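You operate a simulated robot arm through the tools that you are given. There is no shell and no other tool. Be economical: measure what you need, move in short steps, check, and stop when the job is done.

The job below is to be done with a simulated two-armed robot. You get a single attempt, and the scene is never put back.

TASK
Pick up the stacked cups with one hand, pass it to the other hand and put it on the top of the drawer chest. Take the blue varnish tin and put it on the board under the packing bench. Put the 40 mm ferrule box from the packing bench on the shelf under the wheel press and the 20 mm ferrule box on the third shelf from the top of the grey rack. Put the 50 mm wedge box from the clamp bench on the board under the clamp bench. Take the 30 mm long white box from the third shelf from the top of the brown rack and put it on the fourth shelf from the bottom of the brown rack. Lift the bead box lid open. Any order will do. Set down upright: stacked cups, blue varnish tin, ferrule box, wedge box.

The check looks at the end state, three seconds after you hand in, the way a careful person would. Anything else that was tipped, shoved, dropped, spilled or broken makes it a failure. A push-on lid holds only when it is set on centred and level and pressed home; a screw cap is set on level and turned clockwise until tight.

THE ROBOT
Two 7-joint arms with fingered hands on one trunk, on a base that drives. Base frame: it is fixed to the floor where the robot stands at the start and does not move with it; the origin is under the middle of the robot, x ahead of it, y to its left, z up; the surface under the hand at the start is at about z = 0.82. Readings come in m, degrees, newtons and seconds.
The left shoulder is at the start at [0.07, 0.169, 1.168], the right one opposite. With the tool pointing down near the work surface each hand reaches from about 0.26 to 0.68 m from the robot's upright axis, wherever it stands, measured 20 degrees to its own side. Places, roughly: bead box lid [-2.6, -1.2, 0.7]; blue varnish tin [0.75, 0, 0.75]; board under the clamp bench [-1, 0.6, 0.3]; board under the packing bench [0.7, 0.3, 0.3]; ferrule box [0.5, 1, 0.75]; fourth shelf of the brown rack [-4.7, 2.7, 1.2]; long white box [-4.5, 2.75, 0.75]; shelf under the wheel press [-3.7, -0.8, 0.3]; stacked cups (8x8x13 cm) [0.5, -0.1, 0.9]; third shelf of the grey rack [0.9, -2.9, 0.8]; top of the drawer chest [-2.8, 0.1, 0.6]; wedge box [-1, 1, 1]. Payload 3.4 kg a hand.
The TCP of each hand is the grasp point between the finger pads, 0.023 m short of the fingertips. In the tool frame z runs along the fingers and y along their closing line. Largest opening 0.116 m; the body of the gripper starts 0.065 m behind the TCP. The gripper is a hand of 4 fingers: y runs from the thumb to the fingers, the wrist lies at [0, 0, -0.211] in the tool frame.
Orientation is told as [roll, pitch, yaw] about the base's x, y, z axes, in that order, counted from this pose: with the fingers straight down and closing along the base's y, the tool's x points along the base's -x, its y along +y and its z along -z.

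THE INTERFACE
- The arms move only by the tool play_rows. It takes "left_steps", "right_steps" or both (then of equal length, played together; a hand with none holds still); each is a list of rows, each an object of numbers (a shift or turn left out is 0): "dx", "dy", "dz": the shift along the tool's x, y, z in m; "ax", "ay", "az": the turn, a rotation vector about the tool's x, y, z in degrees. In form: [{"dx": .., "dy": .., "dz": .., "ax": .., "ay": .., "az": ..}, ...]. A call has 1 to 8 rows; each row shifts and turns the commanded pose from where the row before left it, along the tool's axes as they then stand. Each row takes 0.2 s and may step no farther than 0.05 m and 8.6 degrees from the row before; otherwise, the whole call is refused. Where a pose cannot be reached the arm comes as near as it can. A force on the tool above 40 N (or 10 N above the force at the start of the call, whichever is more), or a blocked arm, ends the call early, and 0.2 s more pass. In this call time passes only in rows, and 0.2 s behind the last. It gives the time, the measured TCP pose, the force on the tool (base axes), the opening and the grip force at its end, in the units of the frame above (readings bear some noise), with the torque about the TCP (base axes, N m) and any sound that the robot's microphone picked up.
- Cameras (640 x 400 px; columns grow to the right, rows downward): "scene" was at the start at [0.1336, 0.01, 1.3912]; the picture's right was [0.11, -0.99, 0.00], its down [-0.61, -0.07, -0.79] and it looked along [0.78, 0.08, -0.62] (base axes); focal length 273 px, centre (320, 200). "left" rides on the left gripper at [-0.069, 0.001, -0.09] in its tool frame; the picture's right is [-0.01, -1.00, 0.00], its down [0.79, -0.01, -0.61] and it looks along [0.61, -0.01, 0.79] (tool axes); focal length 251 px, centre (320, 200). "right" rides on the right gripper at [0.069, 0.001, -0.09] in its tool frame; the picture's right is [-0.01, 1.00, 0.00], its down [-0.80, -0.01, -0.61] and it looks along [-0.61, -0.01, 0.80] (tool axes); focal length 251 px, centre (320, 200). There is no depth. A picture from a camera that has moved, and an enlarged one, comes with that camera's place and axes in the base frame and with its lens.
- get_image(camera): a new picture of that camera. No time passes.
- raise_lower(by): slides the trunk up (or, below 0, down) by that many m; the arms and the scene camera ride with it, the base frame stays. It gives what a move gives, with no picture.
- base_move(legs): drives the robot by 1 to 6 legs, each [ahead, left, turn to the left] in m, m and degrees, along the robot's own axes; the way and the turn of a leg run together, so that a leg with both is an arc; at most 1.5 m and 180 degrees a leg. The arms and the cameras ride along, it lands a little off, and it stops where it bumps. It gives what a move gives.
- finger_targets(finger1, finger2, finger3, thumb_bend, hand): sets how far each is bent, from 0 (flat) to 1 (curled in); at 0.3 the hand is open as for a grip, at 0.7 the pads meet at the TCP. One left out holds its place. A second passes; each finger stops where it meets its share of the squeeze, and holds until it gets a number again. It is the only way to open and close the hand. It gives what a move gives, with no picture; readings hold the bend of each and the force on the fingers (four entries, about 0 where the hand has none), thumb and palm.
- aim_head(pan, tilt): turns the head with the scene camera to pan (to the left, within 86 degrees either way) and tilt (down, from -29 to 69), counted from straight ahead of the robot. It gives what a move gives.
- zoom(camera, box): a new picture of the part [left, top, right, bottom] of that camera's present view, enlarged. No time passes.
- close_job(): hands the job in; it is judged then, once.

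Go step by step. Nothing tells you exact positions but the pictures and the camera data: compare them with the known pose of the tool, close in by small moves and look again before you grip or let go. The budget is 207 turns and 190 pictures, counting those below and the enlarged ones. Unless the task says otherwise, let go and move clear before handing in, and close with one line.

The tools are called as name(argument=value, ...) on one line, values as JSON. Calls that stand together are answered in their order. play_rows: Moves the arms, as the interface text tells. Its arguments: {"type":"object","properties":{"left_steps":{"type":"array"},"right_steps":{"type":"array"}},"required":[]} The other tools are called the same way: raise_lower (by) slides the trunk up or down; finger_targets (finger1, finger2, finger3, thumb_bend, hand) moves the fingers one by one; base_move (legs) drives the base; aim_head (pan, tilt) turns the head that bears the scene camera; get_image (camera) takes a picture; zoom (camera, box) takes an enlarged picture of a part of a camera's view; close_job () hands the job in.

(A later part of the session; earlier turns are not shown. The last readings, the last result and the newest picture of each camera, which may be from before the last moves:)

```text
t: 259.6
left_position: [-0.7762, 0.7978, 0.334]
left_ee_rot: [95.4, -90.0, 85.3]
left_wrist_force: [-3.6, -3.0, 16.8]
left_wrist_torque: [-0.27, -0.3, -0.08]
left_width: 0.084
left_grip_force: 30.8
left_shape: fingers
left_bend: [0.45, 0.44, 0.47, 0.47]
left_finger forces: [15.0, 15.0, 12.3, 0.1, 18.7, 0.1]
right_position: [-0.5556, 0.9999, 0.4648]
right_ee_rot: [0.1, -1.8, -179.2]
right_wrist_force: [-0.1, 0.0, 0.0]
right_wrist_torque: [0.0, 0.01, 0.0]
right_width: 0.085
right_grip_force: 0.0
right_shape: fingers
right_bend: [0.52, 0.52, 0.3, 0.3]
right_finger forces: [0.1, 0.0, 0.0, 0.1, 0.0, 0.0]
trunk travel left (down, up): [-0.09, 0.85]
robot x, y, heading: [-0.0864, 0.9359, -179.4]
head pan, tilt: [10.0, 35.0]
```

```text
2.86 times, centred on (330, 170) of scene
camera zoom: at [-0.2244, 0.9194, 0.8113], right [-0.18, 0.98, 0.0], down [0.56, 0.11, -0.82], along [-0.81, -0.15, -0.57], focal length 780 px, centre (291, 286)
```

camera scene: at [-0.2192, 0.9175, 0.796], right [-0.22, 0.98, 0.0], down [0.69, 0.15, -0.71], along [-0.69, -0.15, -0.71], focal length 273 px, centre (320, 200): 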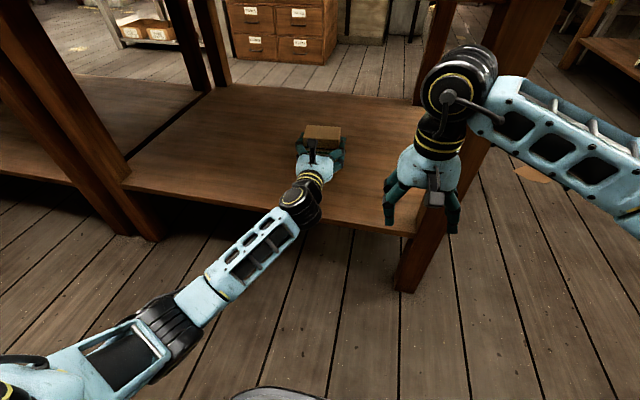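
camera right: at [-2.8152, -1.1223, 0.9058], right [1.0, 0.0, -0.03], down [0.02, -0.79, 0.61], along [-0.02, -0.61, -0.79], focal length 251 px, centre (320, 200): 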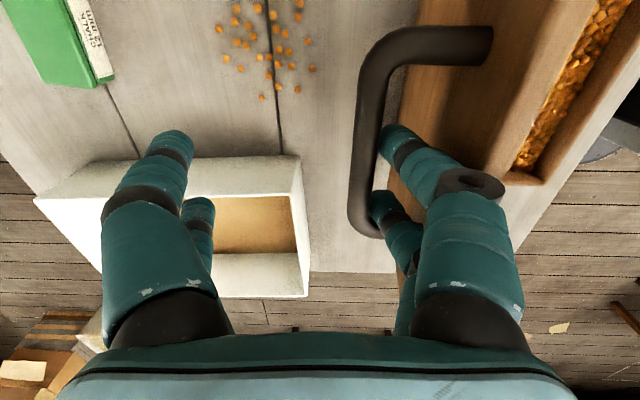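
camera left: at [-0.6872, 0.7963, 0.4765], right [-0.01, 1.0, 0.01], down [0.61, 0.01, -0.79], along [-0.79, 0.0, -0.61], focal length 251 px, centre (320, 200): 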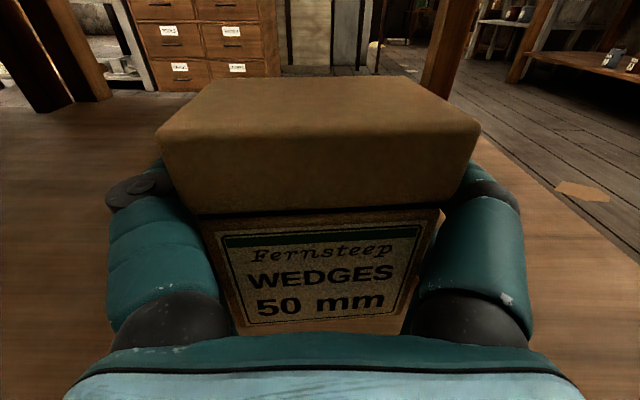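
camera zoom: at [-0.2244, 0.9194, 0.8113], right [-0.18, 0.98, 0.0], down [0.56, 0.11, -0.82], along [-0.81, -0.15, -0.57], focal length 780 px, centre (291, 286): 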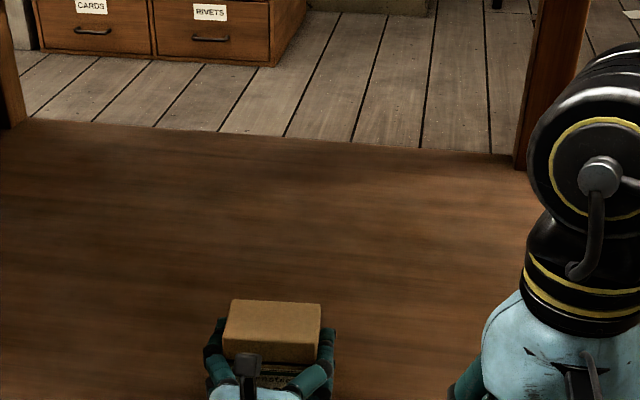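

Contact: the board now carries the box and the palm is free. I open wide and retreat straight back.

finger_targets(hand="left", finger1=0.22, finger2=0.22, finger3=0.22, thumb_bend=0.22)

play_rows(left_steps=[{"dx": -0.003, "dz": -0.01}, {"dz": -0.03}, {"dz": -0.035}, {"dz": -0.04}, {"dz": -0.04}, {"dz": -0.04}, {"dz": -0.04}])

get_image(camera="left")

```text
t: 260.6
left_position: [-0.7766, 0.7981, 0.332]
left_ee_rot: [24.2, -89.7, 156.5]
left_wrist_force: [0.4, 0.1, -0.6]
left_wrist_torque: [0.02, 0.01, -0.02]
left_width: 0.1316
left_grip_force: 0.1
left_shape: fingers
left_bend: [0.22, 0.22, 0.22, 0.22]
left_finger forces: [0.0, 0.1, 0.0, 0.0, 0.0, 0.1]
right_position: [-0.556, 0.9986, 0.4629]
right_ee_rot: [0.2, -1.6, -179.0]
right_wrist_force: [-0.2, 0.2, -0.3]
right_wrist_torque: [0.01, 0.01, -0.03]
right_width: 0.0847
right_grip_force: 0.1
right_shape: fingers
right_bend: [0.52, 0.52, 0.3, 0.3]
right_finger forces: [0.1, 0.0, 0.0, 0.0, 0.0, 0.1]
trunk travel left (down, up): [-0.09, 0.85]
robot x, y, heading: [-0.0856, 0.933, -179.5]
head pan, tilt: [10.0, 35.0]
```

```text
t: 262.2
left_position: [-0.5446, 0.801, 0.3362]
left_ee_rot: [25.8, -89.9, 154.7]
left_wrist_force: [-0.2, -0.8, -0.5]
left_wrist_torque: [0.02, -0.01, -0.02]
left_width: 0.1314
left_grip_force: 0.1
left_shape: fingers
left_bend: [0.22, 0.22, 0.22, 0.22]
left_finger forces: [0.0, 0.0, 0.0, 0.0, 0.0, 0.0]
right_position: [-0.5561, 0.9992, 0.4639]
right_ee_rot: [0.3, -1.6, -179.1]
right_wrist_force: [0.6, -0.3, -1.3]
right_wrist_torque: [-0.01, 0.0, -0.01]
right_width: 0.0849
right_grip_force: 0.0
right_shape: fingers
right_bend: [0.52, 0.52, 0.3, 0.3]
right_finger forces: [0.0, 0.0, 0.1, 0.0, 0.0, 0.0]
trunk travel left (down, up): [-0.09, 0.85]
robot x, y, heading: [-0.0873, 0.9385, -179.5]
head pan, tilt: [10.0, 35.0]
```

```text
77 pictures are left
camera left: at [-0.4538, 0.8, 0.4065], right [-0.01, 1.0, 0.01], down [0.61, 0.01, -0.79], along [-0.79, 0.0, -0.61], focal length 251 px, centre (320, 200)
```

left: 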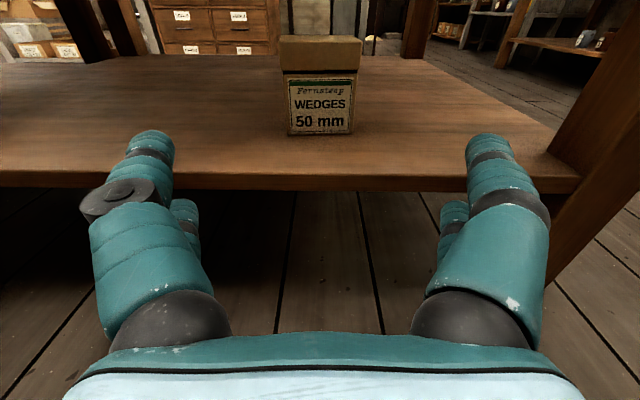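

The wedge box is upright on the board. Next I raise the arms, turn to face the packing bench and look at the ferrule boxes.

raise_lower(by=0.4)

raise_lower(by=0.35)

base_move(legs=[[0.08, 0, 0], [0, 0, -90], [0, 0, -90.5]])

aim_head(pan=10, tilt=42)

get_image(camera="scene")

```text
t: 266.0
left_position: [-0.5444, 0.8019, 0.7361]
left_ee_rot: [24.4, -89.7, 156.2]
left_wrist_force: [0.4, -0.2, -0.2]
left_wrist_torque: [-0.04, 0.02, 0.02]
left_width: 0.1317
left_grip_force: 0.2
left_shape: fingers
left_bend: [0.22, 0.22, 0.22, 0.22]
left_finger forces: [0.0, 0.0, 0.0, 0.1, 0.0, 0.0]
right_position: [-0.5571, 0.9994, 0.8635]
right_ee_rot: [0.2, -1.6, -179.1]
right_wrist_force: [-0.6, -0.8, -0.4]
right_wrist_torque: [0.0, 0.01, 0.0]
right_width: 0.0847
right_grip_force: 0.0
right_shape: fingers
right_bend: [0.52, 0.52, 0.3, 0.3]
right_finger forces: [0.1, 0.0, 0.0, 0.1, 0.0, 0.0]
trunk travel left (down, up): [-0.49, 0.45]
robot x, y, heading: [-0.0869, 0.9357, -179.5]
head pan, tilt: [10.0, 35.0]
```

```text
t: 269.4
left_position: [-0.5449, 0.8013, 1.0866]
left_ee_rot: [24.7, -89.7, 155.9]
left_wrist_force: [0.6, 0.1, 0.2]
left_wrist_torque: [0.0, 0.0, 0.04]
left_width: 0.1316
left_grip_force: 0.0
left_shape: fingers
left_bend: [0.22, 0.22, 0.22, 0.22]
left_finger forces: [0.0, 0.0, 0.0, 0.1, 0.1, 0.0]
right_position: [-0.5574, 0.9987, 1.2142]
right_ee_rot: [0.2, -1.7, -179.2]
right_wrist_force: [-0.1, 0.2, 0.5]
right_wrist_torque: [-0.01, 0.0, -0.03]
right_width: 0.0847
right_grip_force: 0.1
right_shape: fingers
right_bend: [0.52, 0.52, 0.3, 0.3]
right_finger forces: [0.0, 0.0, 0.0, 0.0, 0.0, 0.0]
trunk travel left (down, up): [-0.84, 0.1]
robot x, y, heading: [-0.087, 0.9389, -179.2]
head pan, tilt: [10.0, 35.0]
```

```text
t: 278.1
left_position: [0.2901, 1.0755, 1.0877]
left_ee_rot: [23.0, -89.6, -21.4]
left_wrist_force: [1.0, 0.4, 0.0]
left_wrist_torque: [0.01, -0.01, -0.02]
left_width: 0.1315
left_grip_force: 0.2
left_shape: fingers
left_bend: [0.22, 0.22, 0.22, 0.22]
left_finger forces: [0.0, 0.0, 0.0, 0.0, 0.1, 0.1]
right_position: [0.3062, 0.8772, 1.214]
right_ee_rot: [0.2, -1.5, 1.8]
right_wrist_force: [-0.7, -0.8, 0.2]
right_wrist_torque: [0.0, 0.01, 0.0]
right_width: 0.0846
right_grip_force: 0.0
right_shape: fingers
right_bend: [0.52, 0.52, 0.3, 0.3]
right_finger forces: [0.1, 0.1, 0.1, 0.0, 0.0, 0.0]
trunk travel left (down, up): [-0.84, 0.1]
robot x, y, heading: [-0.1662, 0.9331, 1.6]
head pan, tilt: [10.0, 35.0]
```

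```text
t: 278.8
left_position: [0.2917, 1.0764, 1.0875]
left_ee_rot: [25.0, -89.7, -23.4]
left_wrist_force: [-0.1, 0.3, 0.1]
left_wrist_torque: [-0.01, 0.0, -0.01]
left_width: 0.1314
left_grip_force: 0.1
left_shape: fingers
left_bend: [0.22, 0.22, 0.22, 0.22]
left_finger forces: [0.0, 0.0, 0.0, 0.0, 0.0, 0.0]
right_position: [0.3067, 0.8776, 1.2141]
right_ee_rot: [0.2, -1.6, 1.9]
right_wrist_force: [-0.8, -1.0, -0.2]
right_wrist_torque: [0.01, 0.02, 0.0]
right_width: 0.0847
right_grip_force: 0.2
right_shape: fingers
right_bend: [0.52, 0.52, 0.3, 0.3]
right_finger forces: [0.0, 0.0, 0.1, 0.0, 0.0, 0.0]
trunk travel left (down, up): [-0.84, 0.1]
robot x, y, heading: [-0.1616, 0.9315, 1.6]
head pan, tilt: [10.0, 42.0]
```

```text
76 pictures are left
camera scene: at [-0.0343, 0.9532, 1.5505], right [0.2, -0.98, 0.0], down [-0.66, -0.13, -0.74], along [0.73, 0.15, -0.67], focal length 273 px, centre (320, 200)
```

scene: 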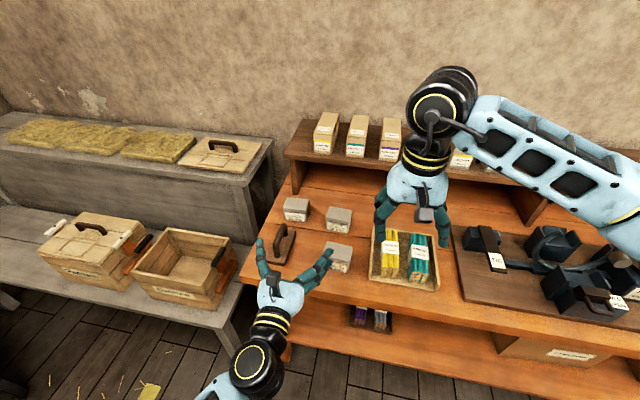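

zoom(camera="scene", box=[260, 185, 380, 285])

zoom(camera="left", box=[180, 60, 480, 260])

```text
4.00 times, centred on (320, 235) of scene
camera zoom: at [-0.0343, 0.9532, 1.5505], right [0.2, -0.98, 0.0], down [-0.66, -0.13, -0.74], along [0.73, 0.15, -0.67], focal length 1092 px, centre (320, 60)
```

zoom: 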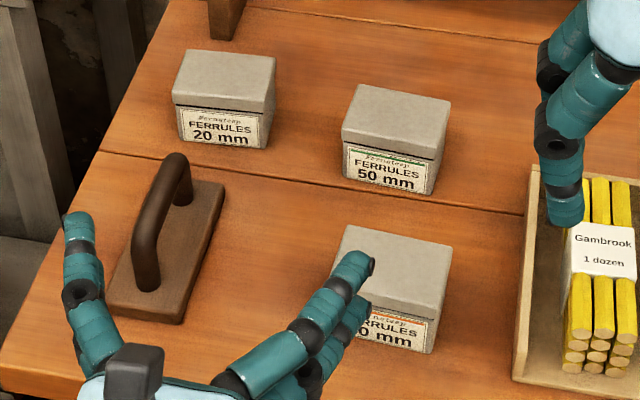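

```text
2.00 times, centred on (330, 160) of left
camera zoom: at [0.2024, 1.0726, 1.1563], right [0.03, -1.0, 0.01], down [-0.61, -0.02, -0.79], along [0.79, 0.02, -0.61], focal length 503 px, centre (300, 280)
```

zoom: 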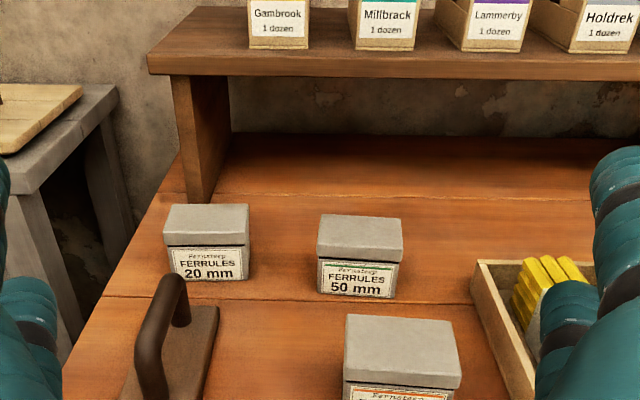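

Labels: 20 mm at the back left, 50 mm at the back right, and the front one must be the 40 mm. I align the left hand with the front box, lower, and read it.

base_move(legs=[[-0.02, -0.06, -1.6]])

raise_lower(by=-0.222)

get_image(camera="left")

```text
t: 279.8
left_position: [0.277, 1.0077, 1.0863]
left_ee_rot: [-28.4, -89.5, 28.4]
left_wrist_force: [-0.3, -0.2, -1.0]
left_wrist_torque: [-0.05, 0.02, -0.02]
left_width: 0.1316
left_grip_force: 0.0
left_shape: fingers
left_bend: [0.22, 0.22, 0.22, 0.22]
left_finger forces: [0.0, 0.0, 0.0, 0.0, 0.0, 0.0]
right_position: [0.2871, 0.8109, 1.2128]
right_ee_rot: [0.0, -1.6, 0.3]
right_wrist_force: [0.3, 0.7, -0.1]
right_wrist_torque: [-0.07, 0.03, -0.02]
right_width: 0.0848
right_grip_force: 0.1
right_shape: fingers
right_bend: [0.52, 0.52, 0.3, 0.3]
right_finger forces: [0.0, 0.1, 0.0, 0.0, 0.0, 0.1]
trunk travel left (down, up): [-0.84, 0.1]
robot x, y, heading: [-0.1803, 0.874, 0.0]
head pan, tilt: [10.0, 42.0]
```

```text
t: 282.1
left_position: [0.2757, 1.0043, 0.8647]
left_ee_rot: [30.2, -89.7, -30.2]
left_wrist_force: [-0.6, 0.0, -0.5]
left_wrist_torque: [-0.01, -0.01, 0.0]
left_width: 0.132
left_grip_force: 0.0
left_shape: fingers
left_bend: [0.22, 0.22, 0.22, 0.22]
left_finger forces: [0.1, 0.1, 0.1, 0.0, 0.1, 0.1]
right_position: [0.2856, 0.8062, 0.9917]
right_ee_rot: [0.2, -1.5, 0.3]
right_wrist_force: [0.4, -0.1, 0.0]
right_wrist_torque: [0.02, 0.01, -0.01]
right_width: 0.0849
right_grip_force: 0.1
right_shape: fingers
right_bend: [0.52, 0.52, 0.3, 0.3]
right_finger forces: [0.0, 0.0, 0.1, 0.0, 0.0, 0.1]
trunk travel left (down, up): [-0.618, 0.322]
robot x, y, heading: [-0.1851, 0.8782, 0.0]
head pan, tilt: [10.0, 42.0]
```

```text
73 pictures are left
camera left: at [0.1867, 1.0036, 0.9343], right [0.0, -1.0, 0.01], down [-0.61, -0.01, -0.79], along [0.79, 0.0, -0.61], focal length 251 px, centre (320, 200)
```

left: 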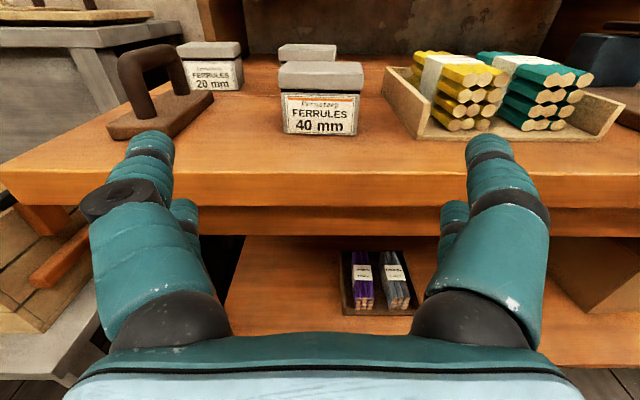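

The front box is the 40 mm one, front face at x about 0.44 and centred on the hand. I lower 3 mm and advance.

play_rows(left_steps=[{"dx": 0.003, "dz": 0.03}, {"dz": 0.035}, {"dz": 0.035}, {"dz": 0.035}, {"dz": 0.03}, {"dz": 0.03}])

get_image(camera="left")

```text
t: 283.5
left_position: [0.4707, 1.0049, 0.862]
left_ee_rot: [27.0, -89.7, -27.1]
left_wrist_force: [-0.4, 0.1, 0.0]
left_wrist_torque: [-0.01, -0.02, -0.01]
left_width: 0.1318
left_grip_force: 0.0
left_shape: fingers
left_bend: [0.22, 0.22, 0.22, 0.22]
left_finger forces: [0.2, 0.0, 0.0, 0.0, 0.0, 0.0]
right_position: [0.2869, 0.8071, 0.9909]
right_ee_rot: [0.1, -1.7, 0.3]
right_wrist_force: [-0.2, -0.2, -0.9]
right_wrist_torque: [0.05, 0.0, -0.02]
right_width: 0.085
right_grip_force: 0.1
right_shape: fingers
right_bend: [0.52, 0.52, 0.3, 0.3]
right_finger forces: [0.0, 0.1, 0.1, 0.0, 0.0, 0.0]
trunk travel left (down, up): [-0.618, 0.322]
robot x, y, heading: [-0.183, 0.8752, -0.1]
head pan, tilt: [10.0, 42.0]
```

```text
72 pictures are left
camera left: at [0.382, 1.0041, 0.9309], right [0.0, -1.0, 0.01], down [-0.61, -0.01, -0.79], along [0.79, 0.0, -0.61], focal length 251 px, centre (320, 200)
```

left: 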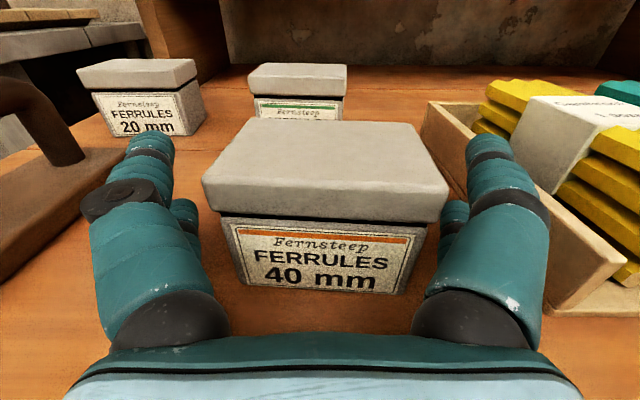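

Almost in. I advance 2 cm and close.

play_rows(left_steps=[{"dz": 0.02}])

finger_targets(hand="left", finger1=0.52, finger2=0.52, finger3=0.52, thumb_bend=0.52)

get_image(camera="left")

```text
t: 283.9
left_position: [0.491, 1.0041, 0.8623]
left_ee_rot: [31.3, -89.8, -31.2]
left_wrist_force: [-0.9, -1.5, 0.8]
left_wrist_torque: [0.02, 0.02, -0.01]
left_width: 0.1319
left_grip_force: 0.8
left_shape: fingers
left_bend: [0.22, 0.22, 0.22, 0.22]
left_finger forces: [0.5, 0.4, 0.5, 0.0, 0.4, 0.0]
right_position: [0.2852, 0.8051, 0.9898]
right_ee_rot: [0.3, -1.6, 0.3]
right_wrist_force: [0.9, 0.1, 0.5]
right_wrist_torque: [0.02, 0.02, -0.03]
right_width: 0.0846
right_grip_force: 0.1
right_shape: fingers
right_bend: [0.52, 0.52, 0.3, 0.3]
right_finger forces: [0.0, 0.1, 0.1, 0.1, 0.0, 0.0]
trunk travel left (down, up): [-0.618, 0.322]
robot x, y, heading: [-0.1829, 0.8774, 0.0]
head pan, tilt: [10.0, 42.0]
```

```text
t: 284.9
left_position: [0.4904, 1.0035, 0.8619]
left_ee_rot: [31.4, -89.7, -31.5]
left_wrist_force: [2.1, 0.6, 1.6]
left_wrist_torque: [0.11, 0.03, -0.01]
left_width: 0.0842
left_grip_force: 34.3
left_shape: fingers
left_bend: [0.48, 0.48, 0.45, 0.45]
left_finger forces: [18.6, 18.5, 12.2, 0.1, 19.1, 0.0]
right_position: [0.2856, 0.8054, 0.9915]
right_ee_rot: [0.1, -1.6, 0.3]
right_wrist_force: [0.1, -0.2, 0.7]
right_wrist_torque: [0.01, 0.0, 0.02]
right_width: 0.0848
right_grip_force: 0.1
right_shape: fingers
right_bend: [0.52, 0.52, 0.3, 0.3]
right_finger forces: [0.0, 0.1, 0.1, 0.0, 0.0, 0.0]
trunk travel left (down, up): [-0.618, 0.322]
robot x, y, heading: [-0.1828, 0.8738, 0.1]
head pan, tilt: [10.0, 42.0]
```

```text
71 pictures are left
camera left: at [0.4015, 1.0036, 0.9317], right [0.0, -1.0, 0.01], down [-0.61, -0.01, -0.79], along [0.79, 0.0, -0.61], focal length 251 px, centre (320, 200)
```

left: 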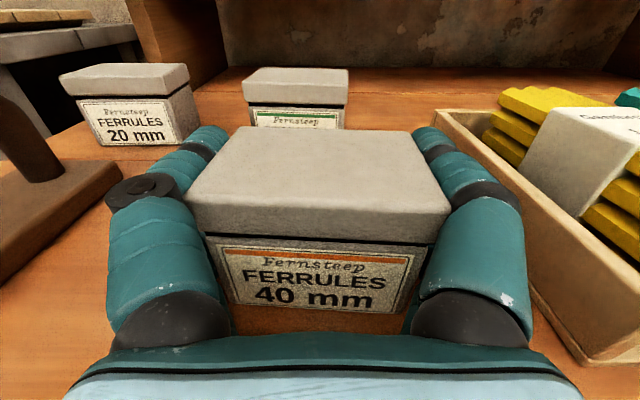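

The 40 mm box is gripped. I lift it, retract, and carry it round the bench end to the south side of the wheel press.

raise_lower(by=0.3)

play_rows(left_steps=[{"dz": -0.03}, {"dz": -0.035}, {"dz": -0.035}, {"dz": -0.035}, {"dz": -0.035}])

base_move(legs=[[0, -1.4, 0], [0, -1.28, 0], [-1.5, 0, 0], [-1.4, 0, 0], [0, 0, 90]])

aim_head(pan=10, tilt=35)

get_image(camera="scene")

```text
t: 287.9
left_position: [0.4906, 1.0054, 1.1617]
left_ee_rot: [24.4, -89.7, -24.4]
left_wrist_force: [-0.6, 0.2, -2.9]
left_wrist_torque: [0.03, 0.01, 0.01]
left_width: 0.0841
left_grip_force: 33.9
left_shape: fingers
left_bend: [0.48, 0.48, 0.45, 0.45]
left_finger forces: [18.8, 18.1, 13.1, 0.0, 18.7, 0.1]
right_position: [0.2862, 0.8051, 1.2903]
right_ee_rot: [0.2, -1.6, 0.4]
right_wrist_force: [0.5, 0.2, 0.4]
right_wrist_torque: [0.0, 0.0, -0.01]
right_width: 0.0851
right_grip_force: 0.0
right_shape: fingers
right_bend: [0.52, 0.52, 0.3, 0.3]
right_finger forces: [0.0, 0.0, 0.0, 0.0, 0.0, 0.1]
trunk travel left (down, up): [-0.918, 0.022]
robot x, y, heading: [-0.1867, 0.8721, 0.0]
head pan, tilt: [10.0, 42.0]
```

```text
t: 289.1
left_position: [0.3172, 1.0024, 1.1645]
left_ee_rot: [41.7, -89.8, -41.6]
left_wrist_force: [-0.9, -1.2, -2.2]
left_wrist_torque: [-0.03, -0.02, 0.0]
left_width: 0.0842
left_grip_force: 33.7
left_shape: fingers
left_bend: [0.48, 0.48, 0.45, 0.45]
left_finger forces: [18.3, 17.7, 12.6, 0.0, 18.5, 0.0]
right_position: [0.2839, 0.8065, 1.2925]
right_ee_rot: [0.2, -1.7, 0.2]
right_wrist_force: [-0.1, 0.1, -0.7]
right_wrist_torque: [0.0, -0.03, 0.03]
right_width: 0.0847
right_grip_force: 0.0
right_shape: fingers
right_bend: [0.52, 0.52, 0.3, 0.3]
right_finger forces: [0.0, 0.1, 0.1, 0.0, 0.0, 0.0]
trunk travel left (down, up): [-0.918, 0.022]
robot x, y, heading: [-0.1831, 0.873, -0.0]
head pan, tilt: [10.0, 42.0]
```

```text
t: 319.7
left_position: [-3.23, -1.3109, 1.1643]
left_ee_rot: [27.9, -89.7, 63.3]
left_wrist_force: [0.8, 0.6, -3.1]
left_wrist_torque: [0.03, -0.02, 0.03]
left_width: 0.0836
left_grip_force: 29.9
left_shape: fingers
left_bend: [0.48, 0.48, 0.45, 0.45]
left_finger forces: [17.0, 16.1, 11.4, 0.1, 17.1, 0.0]
right_position: [-3.0331, -1.3411, 1.2917]
right_ee_rot: [0.3, -1.6, 91.4]
right_wrist_force: [1.2, -0.4, -0.3]
right_wrist_torque: [0.01, 0.02, 0.01]
right_width: 0.0848
right_grip_force: 0.1
right_shape: fingers
right_bend: [0.52, 0.52, 0.3, 0.3]
right_finger forces: [0.0, 0.1, 0.0, 0.0, 0.0, 0.0]
trunk travel left (down, up): [-0.918, 0.022]
robot x, y, heading: [-3.0955, -1.8104, 91.0]
head pan, tilt: [10.0, 42.0]
```

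```text
t: 320.4
left_position: [-3.2301, -1.3098, 1.1631]
left_ee_rot: [26.9, -89.7, 64.3]
left_wrist_force: [0.4, 0.1, -3.3]
left_wrist_torque: [0.0, 0.0, 0.0]
left_width: 0.0837
left_grip_force: 30.7
left_shape: fingers
left_bend: [0.48, 0.48, 0.45, 0.45]
left_finger forces: [16.8, 16.1, 11.4, 0.0, 17.1, 0.0]
right_position: [-3.0333, -1.3408, 1.291]
right_ee_rot: [0.3, -1.6, 91.5]
right_wrist_force: [0.4, -0.8, 0.0]
right_wrist_torque: [0.0, 0.02, 0.01]
right_width: 0.0848
right_grip_force: 0.1
right_shape: fingers
right_bend: [0.52, 0.52, 0.3, 0.3]
right_finger forces: [0.1, 0.1, 0.0, 0.0, 0.0, 0.1]
trunk travel left (down, up): [-0.918, 0.022]
robot x, y, heading: [-3.0908, -1.812, 91.1]
head pan, tilt: [10.0, 35.0]
```

```text
70 pictures are left
camera scene: at [-3.1135, -1.6731, 1.6388], right [0.98, 0.19, 0.0], down [0.11, -0.56, -0.82], along [-0.16, 0.8, -0.57], focal length 273 px, centre (320, 200)
```

scene: 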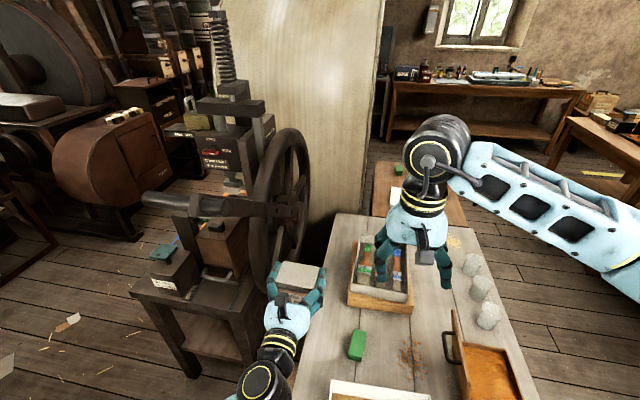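

The press stands on a low stand with a shelf at about (-3.8, -1.05), open toward me. I back off slightly, strafe left in front of it and look.

base_move(legs=[[-0.12, 0, -1.1], [0, 0.54, 0]])

get_image(camera="scene")

```text
t: 324.2
left_position: [-3.7211, -1.428, 1.1635]
left_ee_rot: [37.8, -89.8, 52.2]
left_wrist_force: [0.3, 0.2, -2.8]
left_wrist_torque: [0.01, 0.01, 0.02]
left_width: 0.0837
left_grip_force: 30.9
left_shape: fingers
left_bend: [0.48, 0.48, 0.45, 0.45]
left_finger forces: [16.7, 16.0, 11.5, 0.1, 17.1, 0.0]
right_position: [-3.5251, -1.4614, 1.2909]
right_ee_rot: [0.3, -1.6, 90.3]
right_wrist_force: [0.4, 0.3, -0.5]
right_wrist_torque: [0.03, 0.02, -0.01]
right_width: 0.085
right_grip_force: 0.0
right_shape: fingers
right_bend: [0.52, 0.52, 0.3, 0.3]
right_finger forces: [0.0, 0.0, 0.0, 0.1, 0.0, 0.0]
trunk travel left (down, up): [-0.918, 0.022]
robot x, y, heading: [-3.5964, -1.9295, 90.1]
head pan, tilt: [10.0, 35.0]
```

```text
69 pictures are left
camera scene: at [-3.6111, -1.7915, 1.6389], right [0.98, 0.17, 0.0], down [0.1, -0.57, -0.82], along [-0.14, 0.81, -0.57], focal length 273 px, centre (320, 200)
```

scene: 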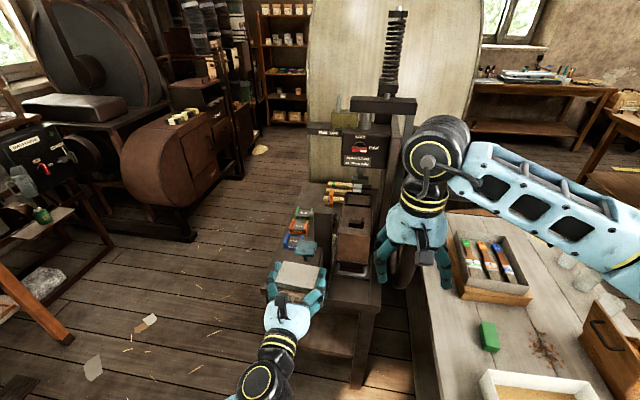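

The press stand is ahead. I lower the trunk 0.3 m to see its shelf, keeping the right elbow above the table.

raise_lower(by=-0.3)

aim_head(pan=12, tilt=35)

get_image(camera="scene")

get_image(camera="left")

```text
t: 327.2
left_position: [-3.7224, -1.4277, 0.8645]
left_ee_rot: [25.7, -89.7, 64.2]
left_wrist_force: [-0.2, -0.2, -3.3]
left_wrist_torque: [0.01, 0.0, -0.01]
left_width: 0.0838
left_grip_force: 30.8
left_shape: fingers
left_bend: [0.48, 0.48, 0.45, 0.45]
left_finger forces: [16.7, 16.0, 11.3, 0.1, 17.1, 0.0]
right_position: [-3.5258, -1.4614, 0.9927]
right_ee_rot: [0.1, -1.6, 90.3]
right_wrist_force: [-0.2, -0.8, -0.5]
right_wrist_torque: [-0.03, 0.0, 0.02]
right_width: 0.0846
right_grip_force: 0.1
right_shape: fingers
right_bend: [0.52, 0.52, 0.3, 0.3]
right_finger forces: [0.0, 0.0, 0.0, 0.0, 0.0, 0.0]
trunk travel left (down, up): [-0.618, 0.322]
robot x, y, heading: [-3.5955, -1.9307, 90.1]
head pan, tilt: [10.0, 35.0]
```

```text
t: 327.8
left_position: [-3.7213, -1.4273, 0.8635]
left_ee_rot: [25.2, -89.7, 64.8]
left_wrist_force: [0.2, -0.5, -3.5]
left_wrist_torque: [0.0, 0.0, 0.01]
left_width: 0.0839
left_grip_force: 31.0
left_shape: fingers
left_bend: [0.48, 0.48, 0.45, 0.45]
left_finger forces: [16.8, 16.0, 11.4, 0.1, 17.2, 0.0]
right_position: [-3.5257, -1.461, 0.9915]
right_ee_rot: [0.1, -1.6, 90.4]
right_wrist_force: [0.4, -0.2, 0.7]
right_wrist_torque: [-0.01, 0.03, -0.04]
right_width: 0.0851
right_grip_force: 0.0
right_shape: fingers
right_bend: [0.52, 0.52, 0.3, 0.3]
right_finger forces: [0.0, 0.1, 0.1, 0.1, 0.0, 0.0]
trunk travel left (down, up): [-0.618, 0.322]
robot x, y, heading: [-3.5957, -1.9313, 90.2]
head pan, tilt: [12.0, 35.0]
```

```text
68 pictures are left
camera scene: at [-3.6163, -1.7924, 1.3389], right [0.98, 0.21, 0.0], down [0.12, -0.56, -0.82], along [-0.17, 0.8, -0.57], focal length 273 px, centre (320, 200)
```

scene: 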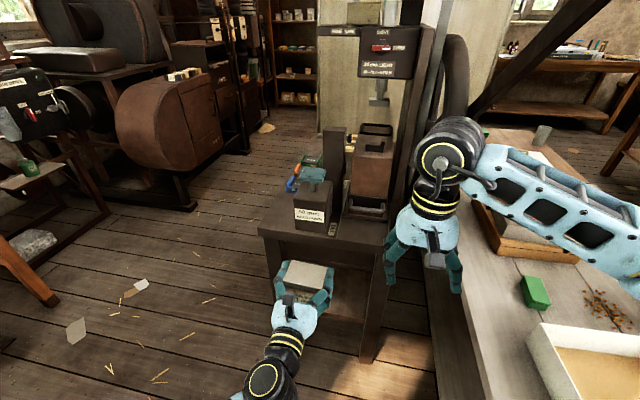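

```text
67 pictures are left
camera left: at [-3.722, -1.5186, 0.9327], right [1.0, 0.0, 0.01], down [0.01, -0.61, -0.79], along [0.0, 0.79, -0.61], focal length 251 px, centre (320, 200)
```

left: 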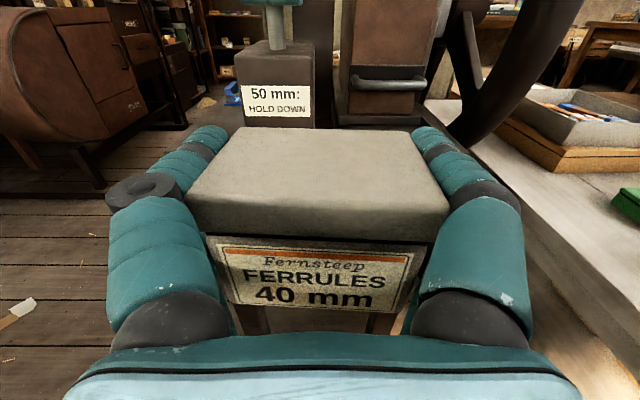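

The stand spans x about -4.0 to -3.54 with its front at y about -1.1. To keep the right elbow clear of the grey table when I go low, I shift west and approach turned 20 degrees to the right.

base_move(legs=[[-0.02, 0.375, 0], [0, 0, -20]])

raise_lower(by=-0.3)

get_image(camera="scene")

get_image(camera="left")

```text
t: 331.3
left_position: [-3.9291, -1.4339, 0.8627]
left_ee_rot: [26.0, -89.7, 44.0]
left_wrist_force: [0.1, 0.0, -2.5]
left_wrist_torque: [0.02, -0.01, 0.01]
left_width: 0.0835
left_grip_force: 30.1
left_shape: fingers
left_bend: [0.48, 0.48, 0.45, 0.45]
left_finger forces: [16.5, 16.0, 11.2, 0.0, 17.0, 0.0]
right_position: [-3.7561, -1.533, 0.9905]
right_ee_rot: [0.1, -1.5, 70.2]
right_wrist_force: [-0.9, -0.6, -0.2]
right_wrist_torque: [0.0, -0.01, 0.02]
right_width: 0.0851
right_grip_force: 0.1
right_shape: fingers
right_bend: [0.52, 0.52, 0.3, 0.3]
right_finger forces: [0.0, 0.1, 0.0, 0.1, 0.0, 0.0]
trunk travel left (down, up): [-0.618, 0.322]
robot x, y, heading: [-3.9853, -1.95, 69.6]
head pan, tilt: [12.0, 35.0]
```

```text
t: 334.3
left_position: [-3.9283, -1.4364, 0.5642]
left_ee_rot: [25.9, -89.7, 43.9]
left_wrist_force: [0.6, 0.8, -2.6]
left_wrist_torque: [0.04, -0.01, 0.03]
left_width: 0.0834
left_grip_force: 30.4
left_shape: fingers
left_bend: [0.48, 0.48, 0.45, 0.45]
left_finger forces: [16.4, 15.8, 11.2, 0.0, 16.9, 0.0]
right_position: [-3.7551, -1.5337, 0.6907]
right_ee_rot: [0.2, -1.6, 70.2]
right_wrist_force: [-0.8, -0.1, -0.2]
right_wrist_torque: [0.01, -0.01, -0.02]
right_width: 0.0849
right_grip_force: 0.0
right_shape: fingers
right_bend: [0.52, 0.52, 0.3, 0.3]
right_finger forces: [0.0, 0.0, 0.0, 0.0, 0.0, 0.1]
trunk travel left (down, up): [-0.318, 0.622]
robot x, y, heading: [-3.9785, -1.9487, 69.9]
head pan, tilt: [12.0, 35.0]
```

```text
66 pictures are left
camera scene: at [-3.955, -1.8144, 1.0389], right [0.99, -0.14, 0.0], down [-0.08, -0.57, -0.82], along [0.12, 0.81, -0.57], focal length 273 px, centre (320, 200)
```

scene: 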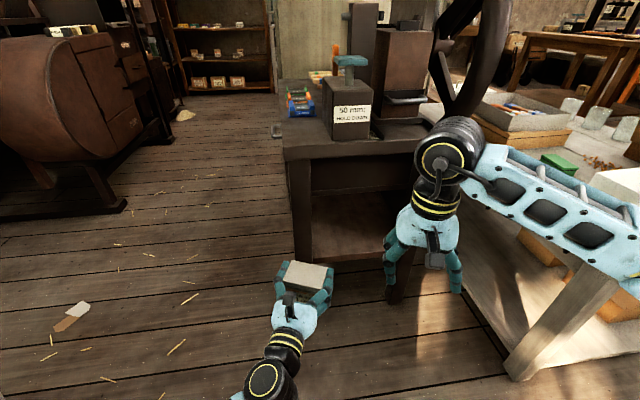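

```text
65 pictures are left
camera left: at [-3.9589, -1.52, 0.6327], right [0.94, -0.34, 0.01], down [-0.2, -0.57, -0.79], along [0.28, 0.74, -0.61], focal length 251 px, centre (320, 200)
```

left: 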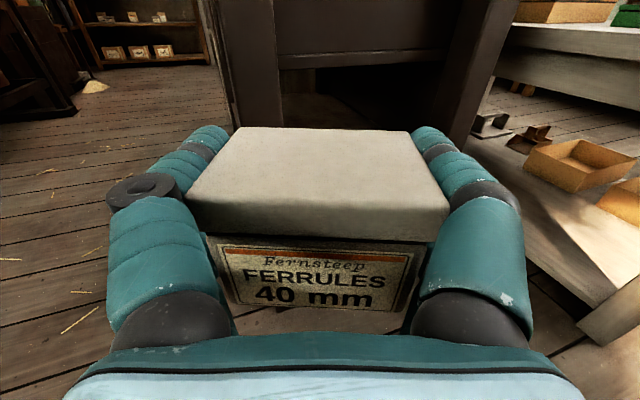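

The stand's opening is visible. I zoom on the shelf to find its height and edges.

zoom(camera="scene", box=[260, 130, 460, 330])

get_image(camera="right")

```text
2.00 times, centred on (360, 230) of scene
camera zoom: at [-3.955, -1.8144, 1.0389], right [0.99, -0.14, 0.0], down [-0.08, -0.57, -0.82], along [0.12, 0.81, -0.57], focal length 546 px, centre (240, 140)
```

zoom: 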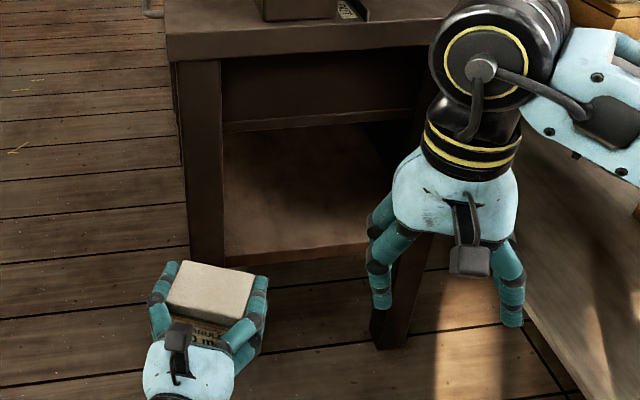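

```text
63 pictures are left
camera right: at [-3.7806, -1.6001, 0.7789], right [-0.94, 0.35, 0.0], down [0.27, 0.73, 0.63], along [0.22, 0.59, -0.78], focal length 251 px, centre (320, 200)
```

right: 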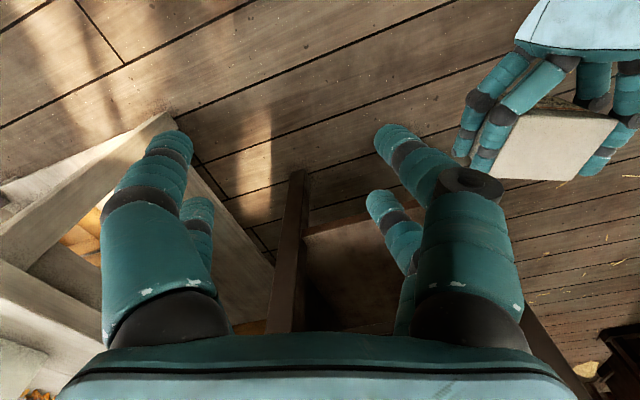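

Shelf top is at about z 0.25 with its front at y about -1.08; the opening spans x -3.88 to -3.53. I shift right 7 cm, lower, and drive in partway.

base_move(legs=[[0, -0.07, 0]])

raise_lower(by=-0.21)

base_move(legs=[[0.22, 0, 0]])

get_image(camera="left")

get_image(camera="scene")

```text
t: 335.3
left_position: [-3.8623, -1.46, 0.5641]
left_ee_rot: [33.8, -89.6, 35.9]
left_wrist_force: [0.6, 0.8, -2.7]
left_wrist_torque: [0.0, 0.02, 0.01]
left_width: 0.0839
left_grip_force: 30.4
left_shape: fingers
left_bend: [0.48, 0.48, 0.45, 0.45]
left_finger forces: [16.5, 15.9, 11.2, 0.0, 17.0, 0.1]
right_position: [-3.6891, -1.5577, 0.6912]
right_ee_rot: [0.1, -1.7, 70.1]
right_wrist_force: [0.2, -0.8, -1.0]
right_wrist_torque: [0.0, 0.01, 0.01]
right_width: 0.0848
right_grip_force: 0.0
right_shape: fingers
right_bend: [0.52, 0.52, 0.3, 0.3]
right_finger forces: [0.1, 0.0, 0.0, 0.0, 0.0, 0.1]
trunk travel left (down, up): [-0.318, 0.622]
robot x, y, heading: [-3.9163, -1.9733, 69.8]
head pan, tilt: [12.0, 35.0]
```

```text
t: 337.6
left_position: [-3.8619, -1.46, 0.3523]
left_ee_rot: [26.1, -89.7, 43.7]
left_wrist_force: [0.7, 0.1, -3.1]
left_wrist_torque: [0.02, -0.02, -0.04]
left_width: 0.0837
left_grip_force: 30.7
left_shape: fingers
left_bend: [0.48, 0.48, 0.45, 0.45]
left_finger forces: [16.6, 15.9, 11.3, 0.0, 16.9, 0.1]
right_position: [-3.6904, -1.5579, 0.4814]
right_ee_rot: [0.2, -1.5, 70.2]
right_wrist_force: [0.1, -0.2, 0.6]
right_wrist_torque: [0.01, 0.01, -0.01]
right_width: 0.0848
right_grip_force: 0.1
right_shape: fingers
right_bend: [0.52, 0.52, 0.3, 0.3]
right_finger forces: [0.0, 0.0, 0.0, 0.0, 0.0, 0.1]
trunk travel left (down, up): [-0.108, 0.832]
robot x, y, heading: [-3.9151, -1.9732, 69.8]
head pan, tilt: [12.0, 35.0]
```

```text
t: 339.2
left_position: [-3.7879, -1.2553, 0.3529]
left_ee_rot: [25.6, -89.7, 44.2]
left_wrist_force: [0.2, -0.1, -2.7]
left_wrist_torque: [-0.03, -0.01, -0.04]
left_width: 0.0837
left_grip_force: 29.8
left_shape: fingers
left_bend: [0.48, 0.48, 0.45, 0.45]
left_finger forces: [16.4, 15.9, 11.2, 0.0, 17.0, 0.0]
right_position: [-3.6159, -1.3535, 0.4816]
right_ee_rot: [0.2, -1.6, 70.1]
right_wrist_force: [0.4, 0.3, 0.4]
right_wrist_torque: [-0.02, 0.02, -0.01]
right_width: 0.085
right_grip_force: 0.1
right_shape: fingers
right_bend: [0.52, 0.52, 0.3, 0.3]
right_finger forces: [0.0, 0.0, 0.0, 0.0, 0.0, 0.1]
trunk travel left (down, up): [-0.108, 0.832]
robot x, y, heading: [-3.8446, -1.7736, 69.7]
head pan, tilt: [12.0, 35.0]
```

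```text
62 pictures are left
camera left: at [-3.8183, -1.3405, 0.4226], right [0.94, -0.34, 0.01], down [-0.21, -0.57, -0.79], along [0.28, 0.74, -0.61], focal length 251 px, centre (320, 200)
```

left: 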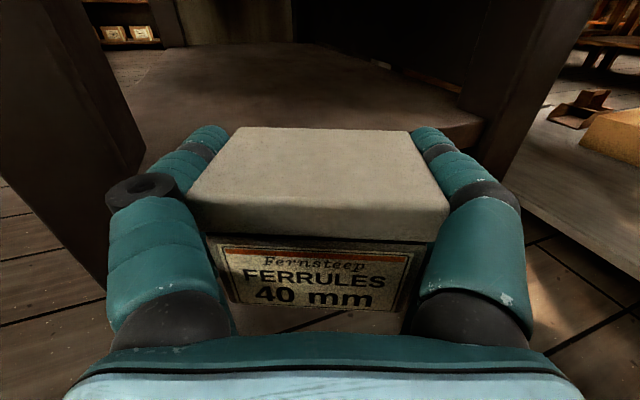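

```text
61 pictures are left
camera scene: at [-3.8146, -1.6348, 0.8288], right [0.99, -0.14, 0.0], down [-0.08, -0.57, -0.82], along [0.12, 0.81, -0.57], focal length 273 px, centre (320, 200)
```

scene: 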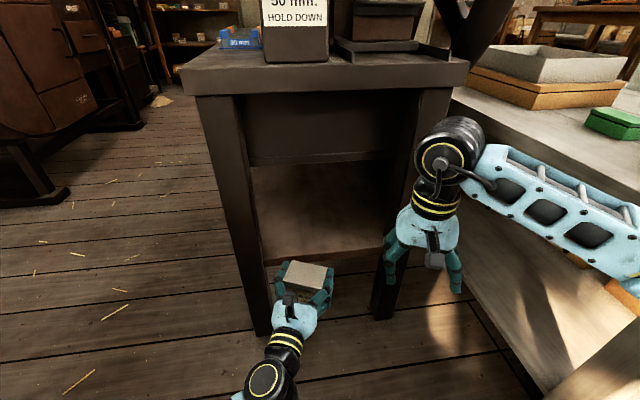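

Another sightline suggests the shelf may be nearer z 0.33. I raise 5 cm for safety before going in.

raise_lower(by=0.05)

zoom(camera="left", box=[60, 30, 560, 230])

```text
t: 340.2
left_position: [-3.7881, -1.2564, 0.4031]
left_ee_rot: [25.1, -89.7, 44.7]
left_wrist_force: [0.2, -0.3, -2.9]
left_wrist_torque: [0.02, -0.03, 0.0]
left_width: 0.0838
left_grip_force: 30.5
left_shape: fingers
left_bend: [0.48, 0.48, 0.45, 0.45]
left_finger forces: [16.4, 15.8, 11.4, 0.0, 16.9, 0.0]
right_position: [-3.6142, -1.3526, 0.5311]
right_ee_rot: [0.2, -1.6, 70.0]
right_wrist_force: [0.5, -0.3, -0.2]
right_wrist_torque: [0.0, 0.02, -0.01]
right_width: 0.0852
right_grip_force: 0.0
right_shape: fingers
right_bend: [0.52, 0.52, 0.3, 0.3]
right_finger forces: [0.0, 0.0, 0.1, 0.0, 0.0, 0.0]
trunk travel left (down, up): [-0.158, 0.782]
robot x, y, heading: [-3.8422, -1.7714, 69.8]
head pan, tilt: [12.0, 35.0]
```

```text
1.28 times, centred on (310, 130) of left
camera zoom: at [-3.8183, -1.3404, 0.4725], right [0.94, -0.34, 0.01], down [-0.21, -0.58, -0.79], along [0.28, 0.74, -0.61], focal length 322 px, centre (333, 290)
```

zoom: 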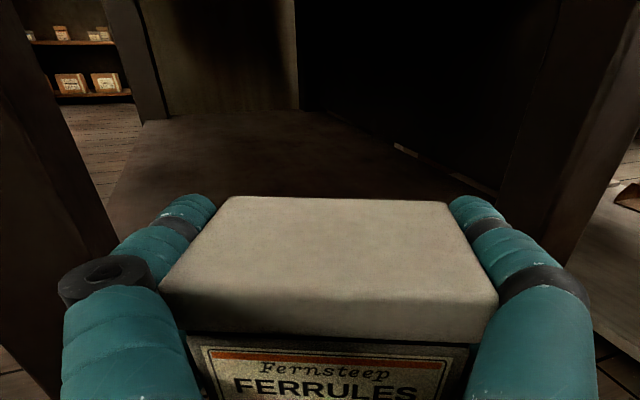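

The way in is clear between the legs. I move in with the arm and a short base move.

play_rows(left_steps=[{"dz": 0.03}, {"dz": 0.03}, {"dz": 0.03}, {"dz": 0.03}, {"dz": 0.03}, {"dz": 0.03}])

base_move(legs=[[0.07, 0, 0]])

get_image(camera="left")

get_image(camera="scene")

```text
t: 341.6
left_position: [-3.7259, -1.0846, 0.3995]
left_ee_rot: [28.8, -89.7, 41.0]
left_wrist_force: [-0.6, 0.3, -3.5]
left_wrist_torque: [-0.01, 0.03, 0.01]
left_width: 0.0832
left_grip_force: 30.1
left_shape: fingers
left_bend: [0.48, 0.48, 0.45, 0.45]
left_finger forces: [16.1, 15.6, 11.2, 0.0, 16.8, 0.0]
right_position: [-3.6166, -1.3532, 0.5306]
right_ee_rot: [0.2, -1.6, 70.0]
right_wrist_force: [0.1, -0.3, 0.8]
right_wrist_torque: [0.02, 0.02, -0.01]
right_width: 0.0848
right_grip_force: 0.1
right_shape: fingers
right_bend: [0.52, 0.52, 0.3, 0.3]
right_finger forces: [0.1, 0.1, 0.0, 0.0, 0.0, 0.0]
trunk travel left (down, up): [-0.158, 0.782]
robot x, y, heading: [-3.8401, -1.7675, 69.9]
head pan, tilt: [12.0, 35.0]
```

```text
t: 342.6
left_position: [-3.7012, -1.0207, 0.401]
left_ee_rot: [24.2, -89.6, 45.5]
left_wrist_force: [-0.1, -0.1, -2.5]
left_wrist_torque: [0.0, 0.01, 0.0]
left_width: 0.0835
left_grip_force: 29.7
left_shape: fingers
left_bend: [0.48, 0.48, 0.45, 0.45]
left_finger forces: [16.1, 15.7, 11.2, 0.0, 16.7, 0.0]
right_position: [-3.5893, -1.2881, 0.5313]
right_ee_rot: [0.2, -1.6, 70.0]
right_wrist_force: [-0.3, 0.0, 1.0]
right_wrist_torque: [0.02, 0.01, -0.02]
right_width: 0.0848
right_grip_force: 0.1
right_shape: fingers
right_bend: [0.52, 0.52, 0.3, 0.3]
right_finger forces: [0.0, 0.1, 0.1, 0.1, 0.0, 0.1]
trunk travel left (down, up): [-0.158, 0.782]
robot x, y, heading: [-3.8206, -1.7059, 69.9]
head pan, tilt: [12.0, 35.0]
```

```text
59 pictures are left
camera left: at [-3.7309, -1.1056, 0.4694], right [0.94, -0.35, 0.01], down [-0.21, -0.57, -0.79], along [0.28, 0.74, -0.61], focal length 251 px, centre (320, 200)
```

left: 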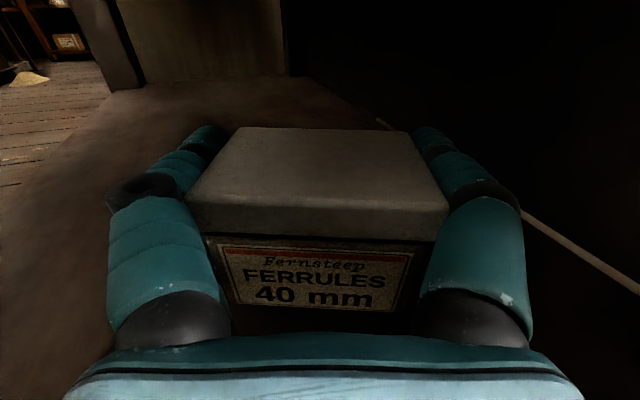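

```text
58 pictures are left
camera scene: at [-3.7898, -1.5683, 0.8788], right [0.99, -0.14, 0.0], down [-0.08, -0.57, -0.82], along [0.12, 0.81, -0.57], focal length 273 px, centre (320, 200)
```

scene: 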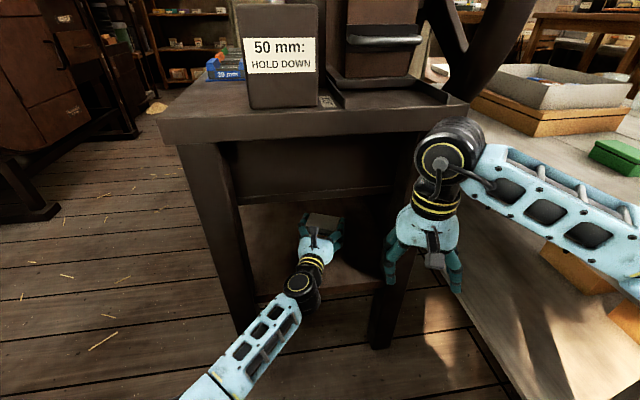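

The hand is inside, and the shelf comes out at z about 0.31. I lower in steps, watching the force.

play_rows(left_steps=[{"dx": 0.015}, {"dx": 0.01}, {"dx": 0.006}, {"dx": 0.005}, {"dx": 0.004}])

play_rows(left_steps=[{"dx": 0.003}, {"dx": 0.003}, {"dx": 0.003}])

```text
t: 343.9
left_position: [-3.6992, -1.0193, 0.3723]
left_ee_rot: [172.6, -89.1, -102.9]
left_wrist_force: [-0.2, 0.8, 19.9]
left_wrist_torque: [-0.37, 0.49, 0.01]
left_width: 0.0832
left_grip_force: 30.2
left_shape: fingers
left_bend: [0.47, 0.48, 0.45, 0.45]
left_finger forces: [15.6, 15.9, 12.2, 0.0, 16.9, 0.1]
right_position: [-3.5901, -1.2883, 0.533]
right_ee_rot: [0.1, -1.8, 70.1]
right_wrist_force: [0.3, -0.1, -0.5]
right_wrist_torque: [-0.01, 0.01, 0.0]
right_width: 0.0847
right_grip_force: 0.0
right_shape: fingers
right_bend: [0.52, 0.52, 0.3, 0.3]
right_finger forces: [0.0, 0.0, 0.0, 0.0, 0.1, 0.0]
trunk travel left (down, up): [-0.158, 0.782]
robot x, y, heading: [-3.8158, -1.706, 69.7]
head pan, tilt: [12.0, 35.0]
stopped in row 5 (left hand): the force on the tool passed its limit at 42 N (the readings are from after the stop); the commanded pose is now the measured one
```

```text
t: 344.6
left_position: [-3.699, -1.018, 0.3679]
left_ee_rot: [178.0, -88.8, -108.2]
left_wrist_force: [0.7, -0.6, 19.7]
left_wrist_torque: [-0.26, 0.29, 0.04]
left_width: 0.0831
left_grip_force: 27.1
left_shape: fingers
left_bend: [0.47, 0.47, 0.45, 0.44]
left_finger forces: [13.6, 14.3, 10.9, 0.1, 15.8, 0.0]
right_position: [-3.5906, -1.2902, 0.5323]
right_ee_rot: [0.2, -1.9, 70.1]
right_wrist_force: [0.6, -0.2, 0.3]
right_wrist_torque: [-0.01, -0.03, 0.0]
right_width: 0.0848
right_grip_force: 0.1
right_shape: fingers
right_bend: [0.52, 0.52, 0.3, 0.3]
right_finger forces: [0.0, 0.1, 0.0, 0.1, 0.1, 0.0]
trunk travel left (down, up): [-0.158, 0.782]
robot x, y, heading: [-3.8183, -1.705, 69.7]
head pan, tilt: [12.0, 35.0]
stopped in row 3 (left hand): the force on the tool passed its limit at 41 N (the readings are from after the stop); the commanded pose is now the measured one
```

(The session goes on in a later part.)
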